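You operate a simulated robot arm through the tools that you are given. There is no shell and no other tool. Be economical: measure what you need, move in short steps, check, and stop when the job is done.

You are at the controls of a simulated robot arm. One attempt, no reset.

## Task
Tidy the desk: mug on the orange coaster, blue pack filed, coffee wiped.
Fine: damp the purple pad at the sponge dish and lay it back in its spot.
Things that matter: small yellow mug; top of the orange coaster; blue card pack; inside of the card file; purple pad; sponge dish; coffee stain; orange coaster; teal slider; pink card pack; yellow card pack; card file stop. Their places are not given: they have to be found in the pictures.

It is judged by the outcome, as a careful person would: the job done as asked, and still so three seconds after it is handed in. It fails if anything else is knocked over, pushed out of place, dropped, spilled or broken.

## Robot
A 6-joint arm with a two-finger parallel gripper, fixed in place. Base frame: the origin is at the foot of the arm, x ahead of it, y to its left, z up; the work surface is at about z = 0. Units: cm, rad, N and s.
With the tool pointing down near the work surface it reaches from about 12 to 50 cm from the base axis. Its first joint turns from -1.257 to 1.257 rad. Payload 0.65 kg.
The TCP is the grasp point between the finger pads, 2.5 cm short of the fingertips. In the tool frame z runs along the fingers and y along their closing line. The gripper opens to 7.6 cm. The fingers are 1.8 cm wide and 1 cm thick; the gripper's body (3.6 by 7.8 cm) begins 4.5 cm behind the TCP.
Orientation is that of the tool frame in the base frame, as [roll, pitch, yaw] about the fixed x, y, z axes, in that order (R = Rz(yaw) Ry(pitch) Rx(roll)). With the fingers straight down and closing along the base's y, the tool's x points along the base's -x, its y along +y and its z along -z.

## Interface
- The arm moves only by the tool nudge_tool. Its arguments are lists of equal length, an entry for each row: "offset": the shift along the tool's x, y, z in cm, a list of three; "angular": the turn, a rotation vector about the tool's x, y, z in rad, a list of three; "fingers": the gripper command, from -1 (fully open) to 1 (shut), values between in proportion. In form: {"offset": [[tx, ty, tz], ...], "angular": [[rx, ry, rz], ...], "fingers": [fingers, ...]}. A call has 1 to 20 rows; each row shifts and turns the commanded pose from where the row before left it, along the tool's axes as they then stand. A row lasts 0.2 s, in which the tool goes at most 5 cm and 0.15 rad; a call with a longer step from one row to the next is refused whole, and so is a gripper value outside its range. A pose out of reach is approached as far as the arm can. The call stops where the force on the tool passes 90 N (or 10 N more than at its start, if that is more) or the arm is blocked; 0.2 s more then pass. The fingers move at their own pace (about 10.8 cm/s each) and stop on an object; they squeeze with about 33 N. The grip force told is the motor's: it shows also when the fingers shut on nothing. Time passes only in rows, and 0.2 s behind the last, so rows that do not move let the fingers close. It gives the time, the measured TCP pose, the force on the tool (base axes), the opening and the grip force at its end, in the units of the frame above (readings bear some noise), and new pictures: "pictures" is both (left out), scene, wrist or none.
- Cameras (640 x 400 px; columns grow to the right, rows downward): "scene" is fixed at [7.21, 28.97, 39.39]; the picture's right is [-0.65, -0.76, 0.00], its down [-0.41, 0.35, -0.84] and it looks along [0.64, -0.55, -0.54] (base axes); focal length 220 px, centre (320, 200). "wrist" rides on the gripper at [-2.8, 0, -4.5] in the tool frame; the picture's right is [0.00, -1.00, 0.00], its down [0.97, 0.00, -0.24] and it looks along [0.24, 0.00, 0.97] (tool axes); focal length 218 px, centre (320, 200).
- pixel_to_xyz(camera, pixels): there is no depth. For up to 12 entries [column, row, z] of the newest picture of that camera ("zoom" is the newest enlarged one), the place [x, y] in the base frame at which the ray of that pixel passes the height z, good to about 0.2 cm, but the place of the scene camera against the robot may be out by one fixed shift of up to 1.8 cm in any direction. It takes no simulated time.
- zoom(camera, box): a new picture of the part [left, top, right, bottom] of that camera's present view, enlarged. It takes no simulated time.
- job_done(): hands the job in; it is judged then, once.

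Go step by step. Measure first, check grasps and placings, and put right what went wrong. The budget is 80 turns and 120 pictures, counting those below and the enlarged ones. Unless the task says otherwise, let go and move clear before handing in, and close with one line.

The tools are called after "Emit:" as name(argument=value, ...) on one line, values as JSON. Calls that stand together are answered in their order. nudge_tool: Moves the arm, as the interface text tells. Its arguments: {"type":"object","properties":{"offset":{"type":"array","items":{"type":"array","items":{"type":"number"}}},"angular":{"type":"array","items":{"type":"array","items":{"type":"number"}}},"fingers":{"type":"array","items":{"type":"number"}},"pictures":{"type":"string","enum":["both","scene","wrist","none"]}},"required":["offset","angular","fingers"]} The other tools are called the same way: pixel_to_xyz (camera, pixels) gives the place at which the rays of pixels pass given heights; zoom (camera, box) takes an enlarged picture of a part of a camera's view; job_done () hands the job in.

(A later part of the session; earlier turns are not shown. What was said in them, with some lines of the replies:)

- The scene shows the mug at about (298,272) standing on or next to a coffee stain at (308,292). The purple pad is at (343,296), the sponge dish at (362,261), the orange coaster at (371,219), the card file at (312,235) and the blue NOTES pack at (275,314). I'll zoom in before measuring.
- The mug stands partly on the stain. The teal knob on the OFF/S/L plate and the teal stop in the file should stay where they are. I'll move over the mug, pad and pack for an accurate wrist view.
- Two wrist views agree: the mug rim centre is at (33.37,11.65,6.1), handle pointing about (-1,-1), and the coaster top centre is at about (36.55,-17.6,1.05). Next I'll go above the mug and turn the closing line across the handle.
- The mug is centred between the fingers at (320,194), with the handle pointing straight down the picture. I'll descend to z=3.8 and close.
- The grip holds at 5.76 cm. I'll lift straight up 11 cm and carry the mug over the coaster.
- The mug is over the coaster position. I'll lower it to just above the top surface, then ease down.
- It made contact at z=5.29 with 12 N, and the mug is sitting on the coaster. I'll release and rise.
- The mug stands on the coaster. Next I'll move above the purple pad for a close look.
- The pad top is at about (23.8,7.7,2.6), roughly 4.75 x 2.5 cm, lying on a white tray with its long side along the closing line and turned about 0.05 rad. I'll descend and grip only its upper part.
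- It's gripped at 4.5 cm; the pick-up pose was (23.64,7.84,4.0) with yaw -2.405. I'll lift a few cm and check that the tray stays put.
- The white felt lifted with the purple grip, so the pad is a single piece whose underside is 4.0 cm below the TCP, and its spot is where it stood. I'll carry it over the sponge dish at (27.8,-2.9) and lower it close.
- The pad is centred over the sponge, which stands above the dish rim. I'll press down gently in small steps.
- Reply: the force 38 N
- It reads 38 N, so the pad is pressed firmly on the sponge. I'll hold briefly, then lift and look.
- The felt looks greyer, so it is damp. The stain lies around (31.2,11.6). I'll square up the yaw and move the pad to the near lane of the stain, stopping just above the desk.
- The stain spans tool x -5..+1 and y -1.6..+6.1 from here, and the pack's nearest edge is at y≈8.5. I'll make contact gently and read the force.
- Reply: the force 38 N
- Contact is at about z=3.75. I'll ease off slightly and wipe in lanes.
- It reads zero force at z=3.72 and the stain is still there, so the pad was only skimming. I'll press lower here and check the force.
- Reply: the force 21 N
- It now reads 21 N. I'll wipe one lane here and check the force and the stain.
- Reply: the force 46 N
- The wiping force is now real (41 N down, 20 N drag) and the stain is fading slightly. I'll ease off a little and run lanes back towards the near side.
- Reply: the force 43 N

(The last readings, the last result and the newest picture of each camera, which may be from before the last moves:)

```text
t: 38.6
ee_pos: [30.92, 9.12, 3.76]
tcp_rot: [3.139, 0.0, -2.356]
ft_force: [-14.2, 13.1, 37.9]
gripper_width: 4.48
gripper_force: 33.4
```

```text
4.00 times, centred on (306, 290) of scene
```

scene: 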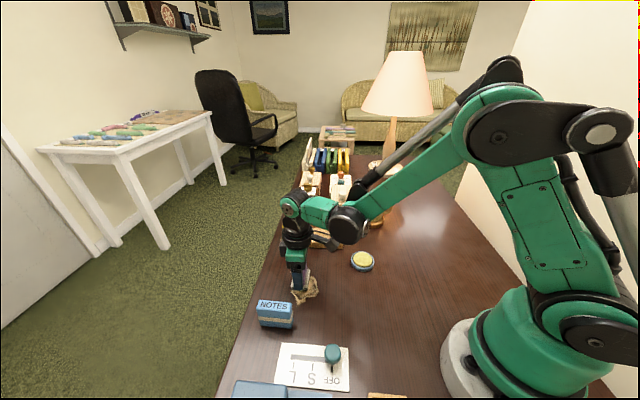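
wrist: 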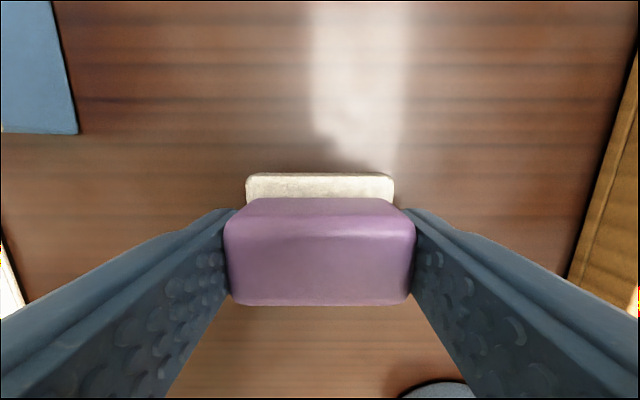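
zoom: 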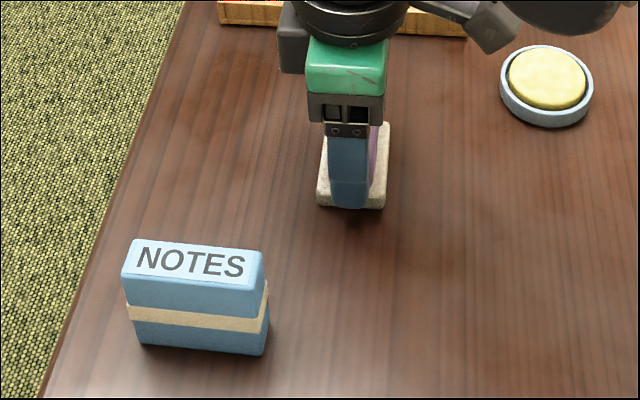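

The stain appears gone. I'll lift and move the pad back over its spot (23.64,7.84), stopping well above it, to check the desk.

Emit:
nudge_tool(offset=[[0, 0, -1], [0, 0, -2.5], [0, 0, -2.5], [2.0, 1.4, 0], [2.0, 1.4, 0], [2.05, 1.44, 0], [0, 0, 0], [0, 0, 0]], angular=[[0, 0, 0], [0, 0, 0], [0, 0, 0], [0, 0, 0], [0, 0, 0], [0, 0, 0], [0, 0, 0.05], [0, 0, 0]], fingers=[1, 1, 1, 1, 1, 1, 1, 1], pictures="both")

Emit:
zoom(camera="scene", box=[250, 240, 378, 320])

```text
t: 40.4
ee_pos: [23.51, 7.78, 9.58]
tcp_rot: [3.141, -0.001, -2.407]
ft_force: [-0.8, -0.4, -0.2]
gripper_width: 4.52
gripper_force: 32.6
```

scene: 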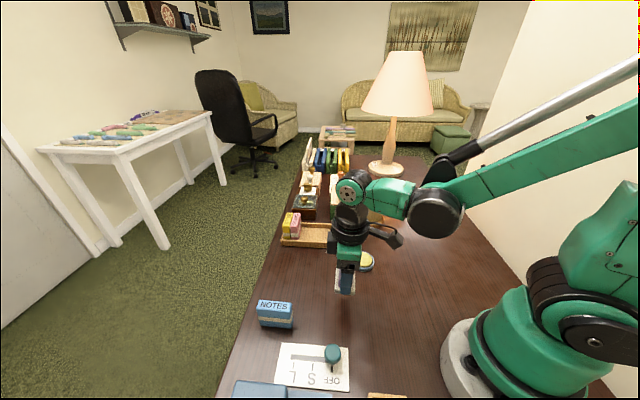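
wrist: 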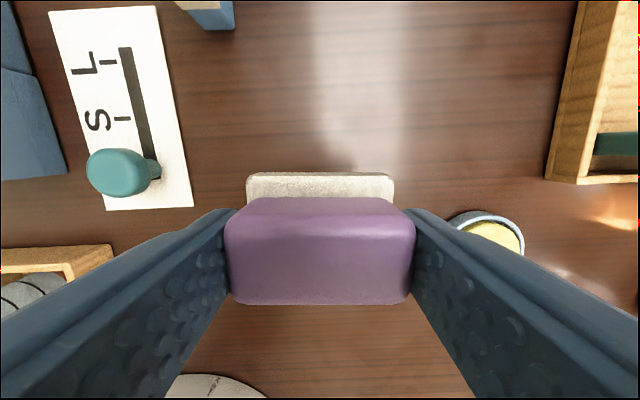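

```text
5.00 times, centred on (314, 280) of scene
```

zoom: 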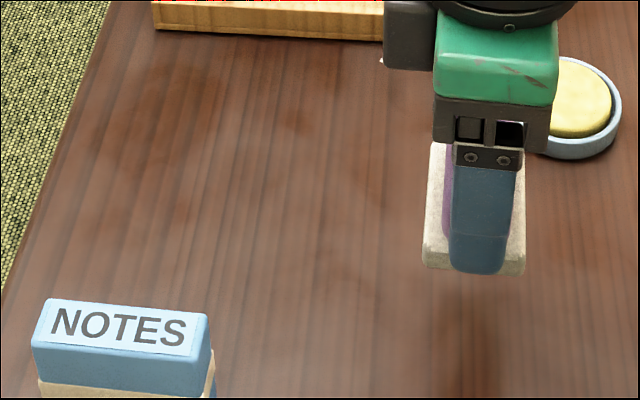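

The desk is clean where the stain was. I'll lower the pad onto its spot and check the force before letting go.

Emit:
nudge_tool(offset=[[-0.06, -0.05, 2.5], [0, 0, 2], [0, 0, 1], [0, 0, 0.3], [0, 0, 0], [0, 0, 0]], angular=[[0, 0, 0], [0, 0, 0], [0, 0, 0], [0, 0, 0], [0, 0, 0], [0, 0, 0]], fingers=[1, 1, 1, 1, 1, 1], pictures="none")

```text
t: 41.8
ee_pos: [23.69, 7.79, 3.67]
tcp_rot: [-3.141, -0.001, -2.405]
ft_force: [0.5, 0.2, -0.5]
gripper_width: 4.5
gripper_force: 32.7
```

Emit:
nudge_tool(offset=[[0, 0, 0.07], [0, 0, 0.04], [0, 0, 0]], angular=[[0, 0, 0], [0, 0, 0], [0, 0, 0]], fingers=[1, 1, 1], pictures="none")

```text
t: 42.6
ee_pos: [23.66, 7.72, 3.62]
tcp_rot: [3.141, 0.0, -2.405]
ft_force: [0.6, 0.0, 0.2]
gripper_width: 4.51
gripper_force: 32.9
```

Emit:
nudge_tool(offset=[[0, 0, 0.06], [0, 0, 0.04], [0, 0, 0]], angular=[[0, 0, 0], [0, 0, 0], [0, 0, 0]], fingers=[1, 1, 1], pictures="none")

```text
t: 43.4
ee_pos: [23.56, 7.79, 3.68]
tcp_rot: [3.141, 0.0, -2.406]
ft_force: [2.0, 1.7, 54.7]
gripper_width: 4.49
gripper_force: 32.8
```

The pad is in contact with the desk. I'll release and rise.

Emit:
nudge_tool(offset=[[0, 0, -0.08], [0, 0, 0], [0, 0, 0], [0, 0, -1], [0, 0, -2.5], [0, 0, -3.5], [0, 0, -4], [0, 0, -4], [0, 0, 0]], angular=[[0, 0, 0], [0, 0, 0], [0, 0, 0], [0, 0, 0], [0, 0, 0], [0, 0, 0], [0, 0, 0], [0, 0, 0], [0, 0, 0]], fingers=[1, -1, -1, -1, -1, -1, -1, -1, -1], pictures="wrist")

Emit:
zoom(camera="scene", box=[240, 250, 368, 330])

```text
t: 45.4
ee_pos: [23.64, 7.63, 18.68]
tcp_rot: [-3.141, 0.0, -2.404]
ft_force: [-0.5, 0.1, 0.2]
gripper_width: 7.58
gripper_force: 0.0
```

wrist: 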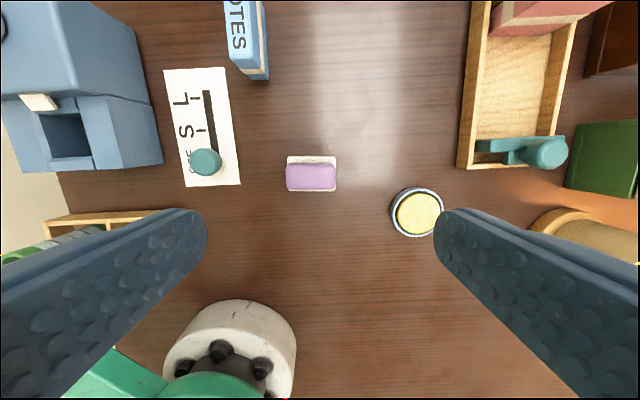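

```text
5.00 times, centred on (304, 290) of scene
```

zoom: 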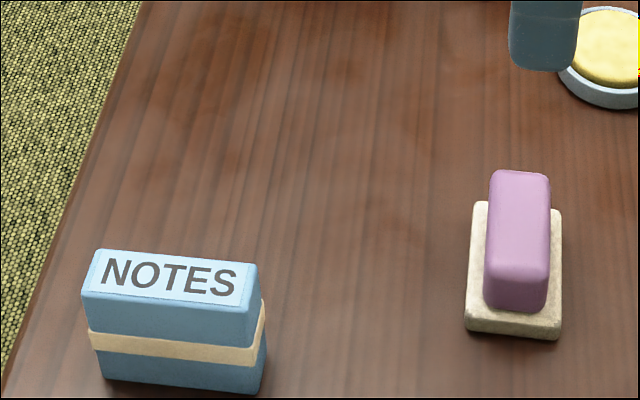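

The pad is back in its place. Next I'll view the blue pack from above to get its size and height.

Emit:
nudge_tool(offset=[[-3.75, 1.95, 0.5], [-3.75, 1.95, 0.5], [-3.75, 1.95, 0.5], [0, 0, 0], [0, 0, 0]], angular=[[0, 0, 0], [0, 0, 0], [0, 0, 0], [0, 0, -0.048], [0, 0, 0]], fingers=[-1, -1, -1, -1, -1], pictures="wrist")

Emit:
zoom(camera="wrist", box=[200, 90, 440, 240])

```text
t: 46.6
ee_pos: [28.19, 19.65, 17.19]
tcp_rot: [-3.141, -0.001, -2.354]
ft_force: [0.4, 0.1, -0.1]
gripper_width: 7.57
gripper_force: 0.0
```

wrist: 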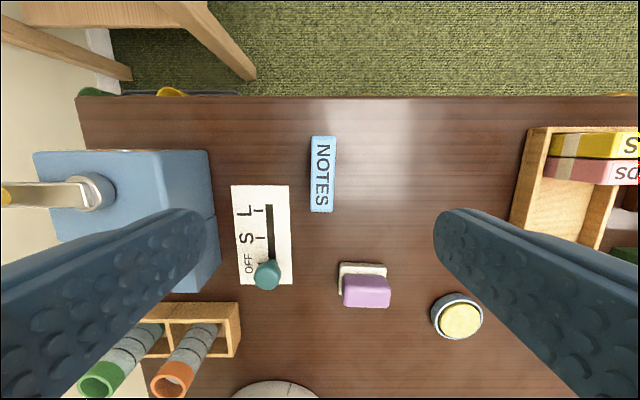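

```text
2.67 times, centred on (320, 165) of wrist
```

zoom: 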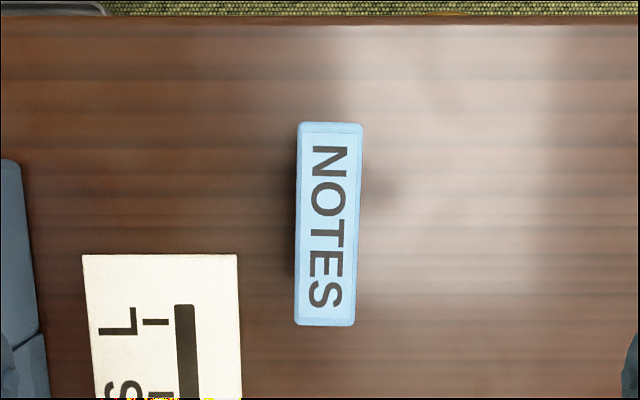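

The blue pack's top is at about z=5.1, centred near (28.8,20.0), roughly 5.8 x 1.8 cm, label up. I'll grip it by its ends so it can go snugly beside the pink pack. Next I'll turn the tool by -1.544 and check.

Emit:
nudge_tool(offset=[[-0.68, -0.18, 0], [0, 0, 0], [0, 0, 0], [0, 0, 0], [0, 0, 0], [0, 0, 0], [0, 0, 0], [0, 0, 0], [0, 0, 0], [0, 0, 0], [0, 0, 0], [0, 0, 0], [0, 0, 2], [0, 0, 2], [0, 0, 0]], angular=[[0, 0, 0], [0, 0, -0.1404], [0, 0, -0.1404], [0, 0, -0.1404], [0, 0, -0.1404], [0, 0, -0.1404], [0, 0, -0.1404], [0, 0, -0.1404], [0, 0, -0.1404], [0, 0, -0.1404], [0, 0, -0.1404], [0, 0, -0.1404], [0, 0, 0], [0, 0, 0], [0, 0, 0]], fingers=[-1, -1, -1, -1, -1, -1, -1, -1, -1, -1, -1, -1, -1, -1, -1], pictures="both")

Emit:
zoom(camera="wrist", box=[200, 100, 440, 250])

```text
t: 49.8
ee_pos: [28.57, 20.0, 13.16]
tcp_rot: [3.141, 0.001, -0.813]
ft_force: [0.4, 0.6, -0.6]
gripper_width: 7.6
gripper_force: 0.0
```

scene: 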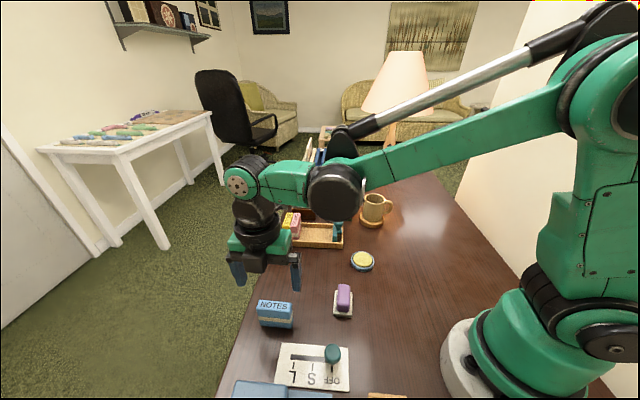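
wrist: 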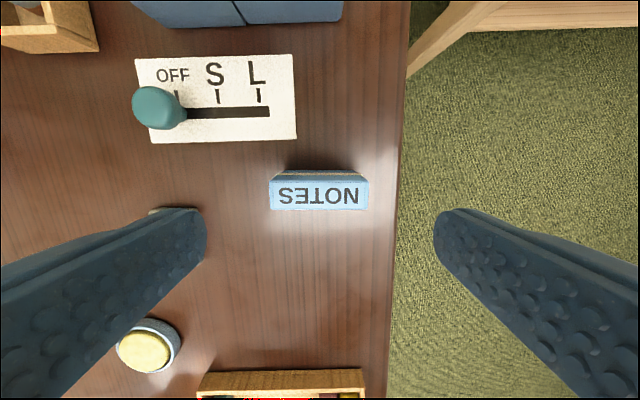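

```text
2.67 times, centred on (320, 175) of wrist
```

zoom: 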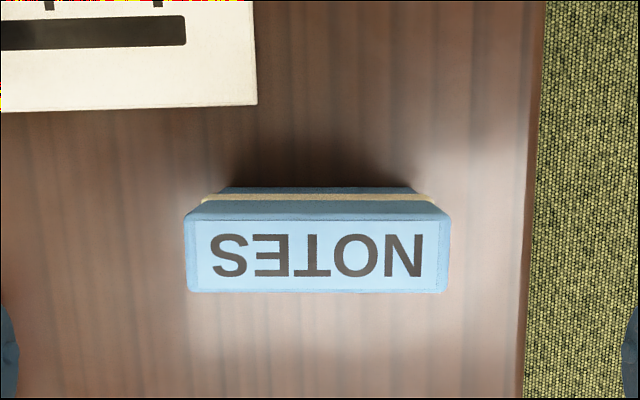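

The pack is centred at (319,194) and square to the fingers. I'll descend to z≈5.0 and close on its ends.

Emit:
nudge_tool(offset=[[0, 0.06, 2.5], [0, 0, 2.5], [0, 0, 1.9], [0, 0, 1.25], [0, 0, 0], [0, 0, 0], [0, 0, 0], [0, 0, 0]], angular=[[0, 0, 0], [0, 0, 0], [0, 0, 0], [0, 0, 0], [0, 0, 0], [0, 0, 0], [0, 0, 0], [0, 0, 0]], fingers=[-1, -1, -1, -1, -1, 1, 1, 1], pictures="wrist")

Emit:
zoom(camera="scene", box=[220, 260, 332, 340])

```text
t: 51.6
ee_pos: [28.51, 19.71, 5.21]
tcp_rot: [3.141, 0.0, -0.814]
ft_force: [-0.4, -0.4, -0.1]
gripper_width: 5.73
gripper_force: 33.0
```

wrist: 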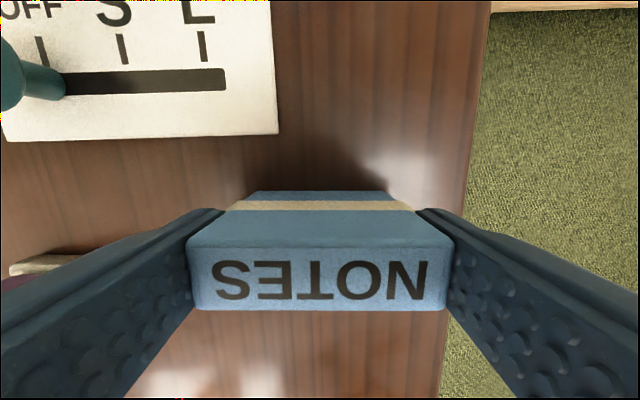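

```text
5.00 times, centred on (276, 300) of scene
```

zoom: 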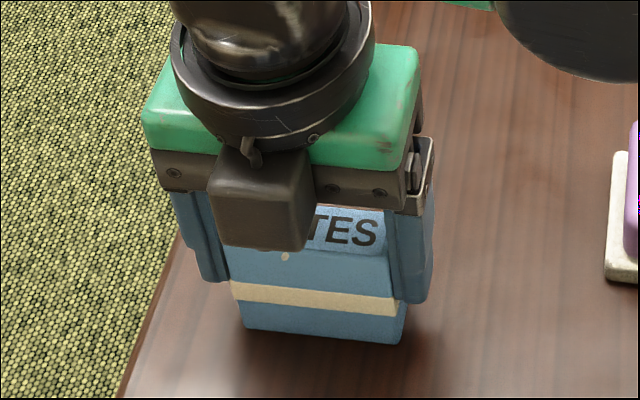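

Gripped at 5.73 cm with the pack bottom 5.2 cm below the TCP. I'll lift 9 cm and turn back to the file's heading (yaw about -2.363).

Emit:
nudge_tool(offset=[[0, 0, -1], [0, 0, -2.5], [0, 0, -2.75], [0, 0, -2.75], [0, 0, 0], [0, 0, 0], [0, 0, 0], [0, 0, 0], [0, 0, 0], [0, 0, 0], [0, 0, 0], [0, 0, 0], [0, 0, 0], [0, 0, 0], [0, 0, 0], [0, 0, 0]], angular=[[0, 0, 0], [0, 0, 0], [0, 0, 0], [0, 0, 0], [0, 0, 0.1408], [0, 0, 0.1408], [0, 0, 0.1408], [0, 0, 0.1408], [0, 0, 0.1408], [0, 0, 0.1408], [0, 0, 0.1408], [0, 0, 0.1408], [0, 0, 0.1408], [0, 0, 0.1408], [0, 0, 0.1408], [0, 0, 0]], fingers=[1, 1, 1, 1, 1, 1, 1, 1, 1, 1, 1, 1, 1, 1, 1, 1], pictures="none")

```text
t: 55.0
ee_pos: [28.57, 19.81, 14.07]
tcp_rot: [3.141, 0.0, -2.365]
ft_force: [0.2, -0.3, -1.0]
gripper_width: 5.72
gripper_force: 32.5
```

Holding well at height. I'll carry it over the file, a little short of the pink pack, and look.

Emit:
nudge_tool(offset=[[0.45, -2.45, 0], [0.55, -4, 0], [0.55, -4, 0], [0.55, -4, 0], [0.55, -4, 0], [0.45, -3.5, 0], [0.19, -1.5, 0], [0, 0, 0], [0, 0, 0]], angular=[[0, 0, 0], [0, 0, 0], [0, 0, 0], [0, 0, 0], [0, 0, 0], [0, 0, 0], [0, 0, 0], [0, 0, 0], [0, 0, 0]], fingers=[1, 1, 1, 1, 1, 1, 1, 1, 1], pictures="both")

Emit:
zoom(camera="scene", box=[264, 180, 376, 260])

```text
t: 57.0
ee_pos: [42.57, 0.99, 14.1]
tcp_rot: [3.141, 0.0, -2.363]
ft_force: [-0.1, 0.8, -1.2]
gripper_width: 5.73
gripper_force: 33.1
```

scene: 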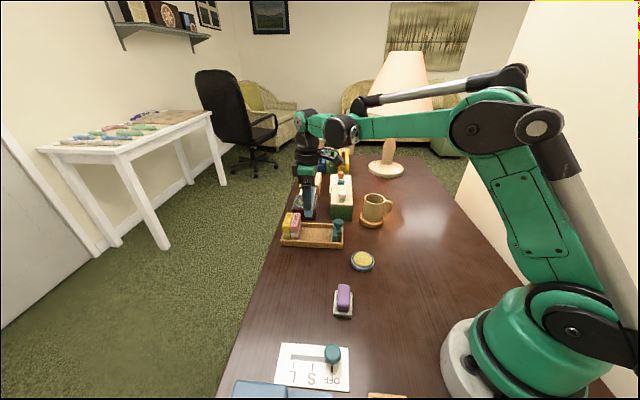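
wrist: 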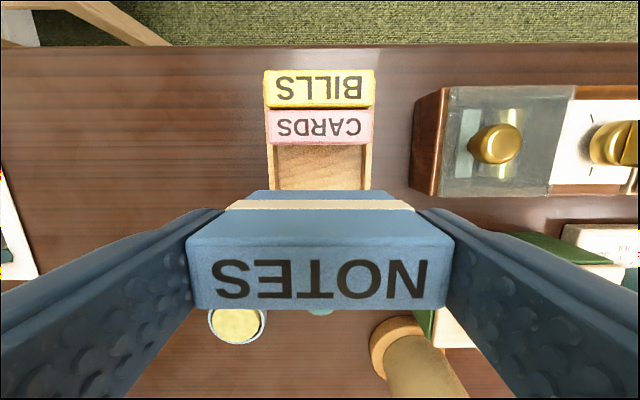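

```text
5.00 times, centred on (320, 220) of scene
```

zoom: 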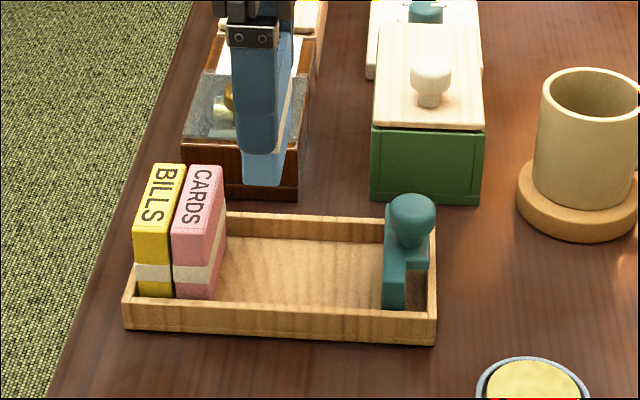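

Emit:
zoom(camera="wrist", box=[240, 50, 400, 200])

```text
2.67 times, centred on (320, 125) of wrist
```

zoom: 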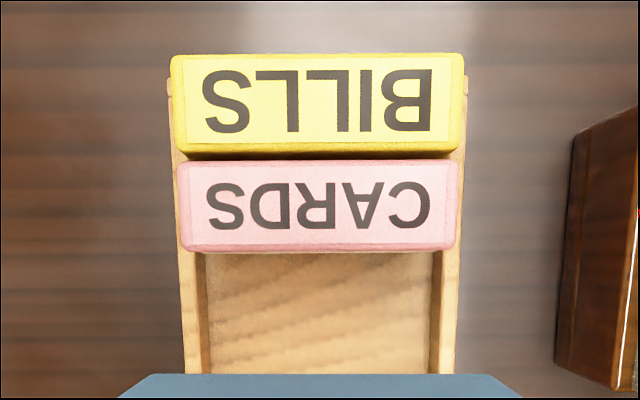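

The pink pack's near face is about 2.9 cm ahead in tool -x, the held pack's face is at about -0.87, and the file's centre line matches at column 320. I'll shift 1.7 cm toward it and lower to just above the file floor.

Emit:
nudge_tool(offset=[[-1.7, 0, 0], [0, 0, 0], [0, 0, 2], [0, 0, 2], [0, 0, 2], [0, 0, 1], [0, 0, 0.4], [0, 0, 0]], angular=[[0, 0, 0], [0, 0, 0], [0, 0, 0], [0, 0, 0], [0, 0, 0], [0, 0, 0], [0, 0, 0], [0, 0, 0]], fingers=[1, 1, 1, 1, 1, 1, 1, 1], pictures="wrist")

Emit:
zoom(camera="scene", box=[264, 190, 360, 260])

```text
t: 58.8
ee_pos: [43.86, 2.18, 6.6]
tcp_rot: [3.14, -0.001, -2.364]
ft_force: [-0.6, 0.5, -0.9]
gripper_width: 5.71
gripper_force: 33.0
```

wrist: 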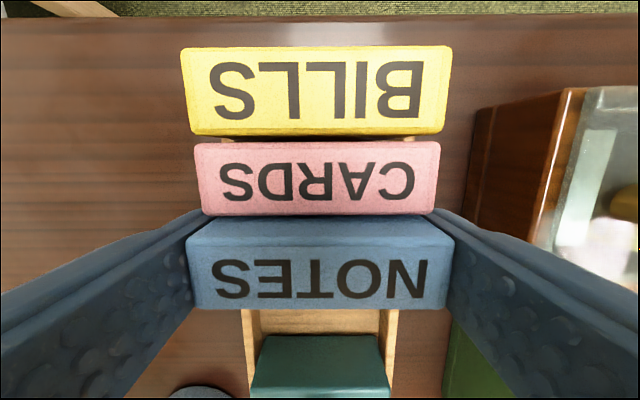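

```text
5.71 times, centred on (312, 225) of scene
```

zoom: 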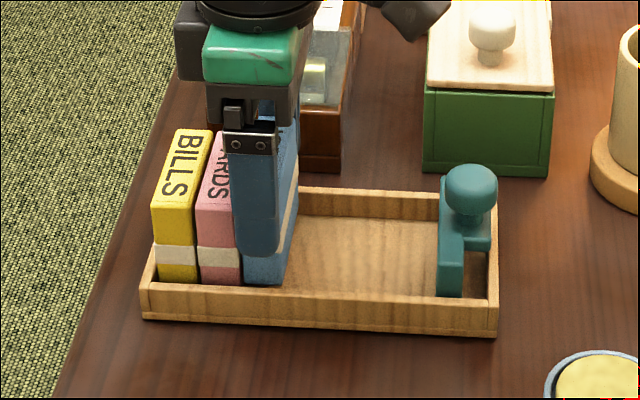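

It lines up beside the pink pack without touching. I'll lower slowly until the floor pushes back.

Emit:
nudge_tool(offset=[[0, 0, 0.2], [0, 0, 0.15], [0, 0, 0]], angular=[[0, 0, 0], [0, 0, 0], [0, 0, 0]], fingers=[1, 1, 1], pictures="none")

```text
t: 59.6
ee_pos: [43.82, 2.16, 6.23]
tcp_rot: [-3.141, 0.0, -2.363]
ft_force: [-0.4, 1.2, -1.1]
gripper_width: 5.73
gripper_force: 32.7
```

Emit:
nudge_tool(offset=[[0, 0, 0.15], [0, 0, 0.1], [0, 0, 0]], angular=[[0, 0, 0], [0, 0, 0], [0, 0, 0]], fingers=[1, 1, 1], pictures="none")

```text
t: 60.4
ee_pos: [43.81, 2.08, 6.07]
tcp_rot: [3.141, 0.0, -2.364]
ft_force: [-0.6, 0.8, -0.2]
gripper_width: 5.7
gripper_force: 32.5
```

Emit:
nudge_tool(offset=[[0, 0, 0.1], [0, 0, 0.1], [0, 0, 0]], angular=[[0, 0, 0], [0, 0, 0], [0, 0, 0]], fingers=[1, 1, 1], pictures="none")

```text
t: 61.2
ee_pos: [43.93, 2.12, 5.89]
tcp_rot: [-3.141, 0.0, -2.364]
ft_force: [-0.6, 0.4, -0.9]
gripper_width: 5.69
gripper_force: 32.9
```

Emit:
nudge_tool(offset=[[0, 0, 0.1], [0, 0, 0.06], [0, 0, 0]], angular=[[0, 0, 0], [0, 0, 0], [0, 0, 0]], fingers=[1, 1, 1], pictures="scene")

Emit:
zoom(camera="scene", box=[270, 205, 350, 255])

```text
t: 62.0
ee_pos: [43.89, 2.07, 5.71]
tcp_rot: [-3.141, 0.0, -2.364]
ft_force: [0.6, -1.2, -0.3]
gripper_width: 5.72
gripper_force: 33.3
```

scene: 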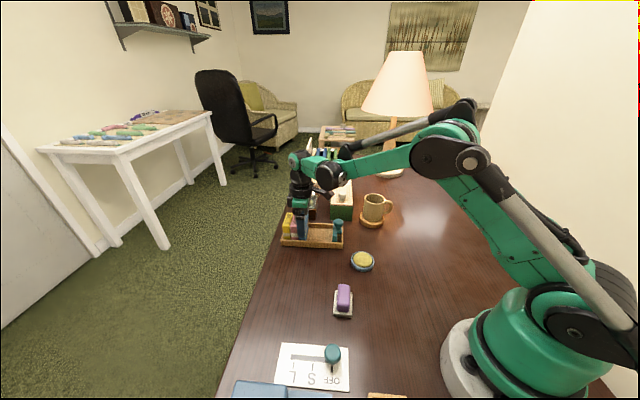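

```text
8.00 times, centred on (310, 230) of scene
```

zoom: 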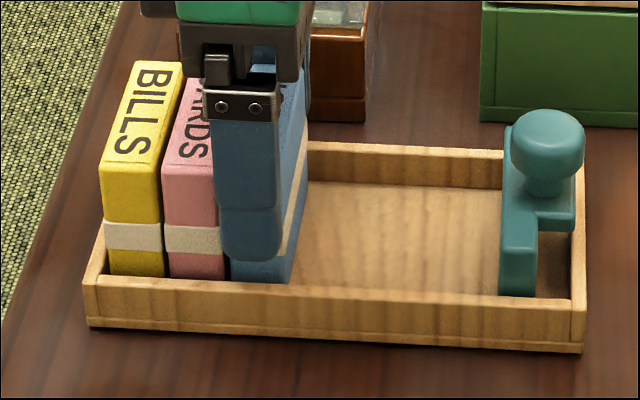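

Emit:
nudge_tool(offset=[[0, 0, 0.1], [0, 0, 0.05], [0, 0, 0]], angular=[[0, 0, 0], [0, 0, 0], [0, 0, 0]], fingers=[1, 1, 1], pictures="none")

```text
t: 62.8
ee_pos: [43.83, 2.13, 5.52]
tcp_rot: [3.141, -0.001, -2.364]
ft_force: [0.1, -1.3, 26.4]
gripper_width: 5.7
gripper_force: 32.9
```

The floor pushes back with 26 N, so the pack is down. I'll release and rise straight up.

Emit:
nudge_tool(offset=[[0, 0, -0.04], [0, 0, 0], [0, 0, 0], [0, 0, -1], [0, 0, -2], [0, 0, -3], [0, 0, -3], [0, 0, 0]], angular=[[0, 0, 0], [0, 0, 0], [0, 0, 0], [0, 0, 0], [0, 0, 0], [0, 0, 0], [0, 0, 0], [0, 0, 0]], fingers=[1, -1, -1, -1, -1, -1, -1, -1], pictures="both")

Emit:
zoom(camera="scene", box=[270, 205, 350, 255])

```text
t: 64.6
ee_pos: [43.94, 2.11, 14.6]
tcp_rot: [3.14, 0.0, -2.363]
ft_force: [-0.8, -0.6, -0.5]
gripper_width: 7.6
gripper_force: 0.1
```

scene: 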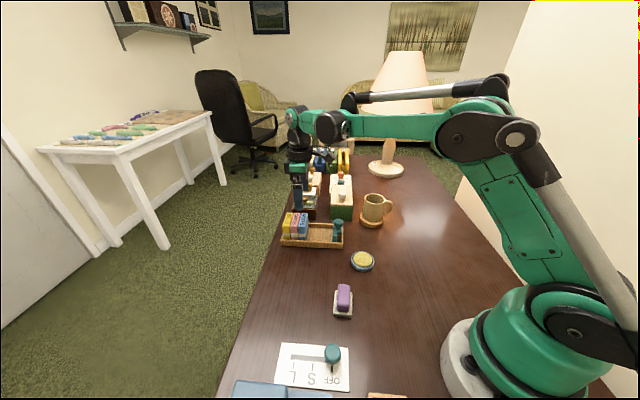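
wrist: 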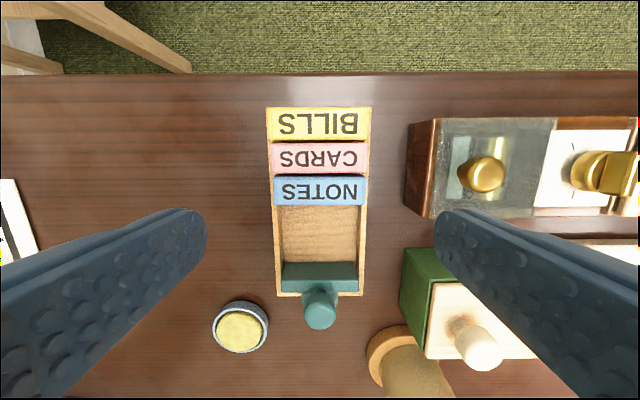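

```text
8.00 times, centred on (310, 230) of scene
```

zoom: 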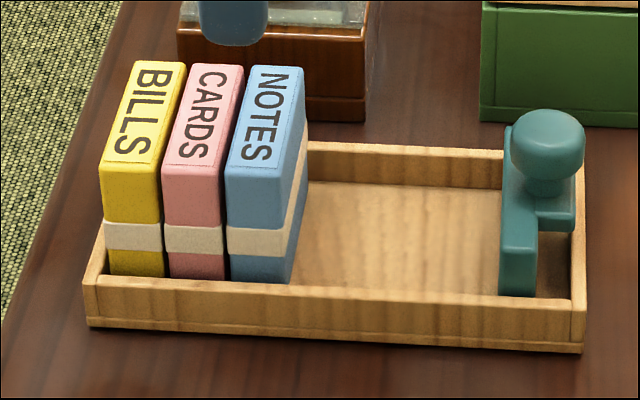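

The blue pack stands neatly filed beside the pink one. I'll rise clear and do a final check of the whole desk.

Emit:
nudge_tool(offset=[[0, 0, -4], [0, 0, -4], [0, 0, -3], [0, 0, 0]], angular=[[0, 0, 0], [0, 0, 0], [0, 0, 0], [0, 0, 0]], fingers=[-1, -1, -1, -1], pictures="none")

Emit:
zoom(camera="scene", box=[240, 180, 400, 280])

Emit:
zoom(camera="scene", box=[240, 240, 400, 340])

```text
t: 65.6
ee_pos: [43.41, 2.03, 25.25]
tcp_rot: [3.141, 0.001, -2.363]
ft_force: [-0.7, 0.8, -0.2]
gripper_width: 7.58
gripper_force: 0.1
out of reach, approached as far as the arm can: row 3
```

```text
4.00 times, centred on (320, 230) of scene
```

zoom: 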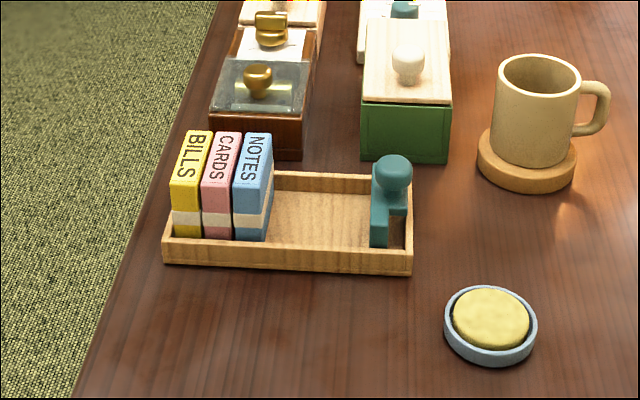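

```text
4.00 times, centred on (320, 290) of scene
```

zoom: 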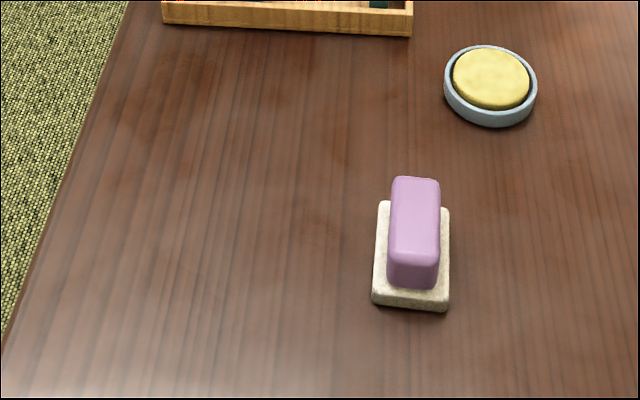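

The final pictures show the mug on the coaster, the pack filed, the stain gone and the pad in its spot, with nothing else moved. I'm handing the job in.

Emit:
job_done()

```text
The job is handed in.
```

The mug is on the orange coaster, the blue pack is filed beside the pink one, the coffee is wiped up, and the dampened purple pad is back in its spot.
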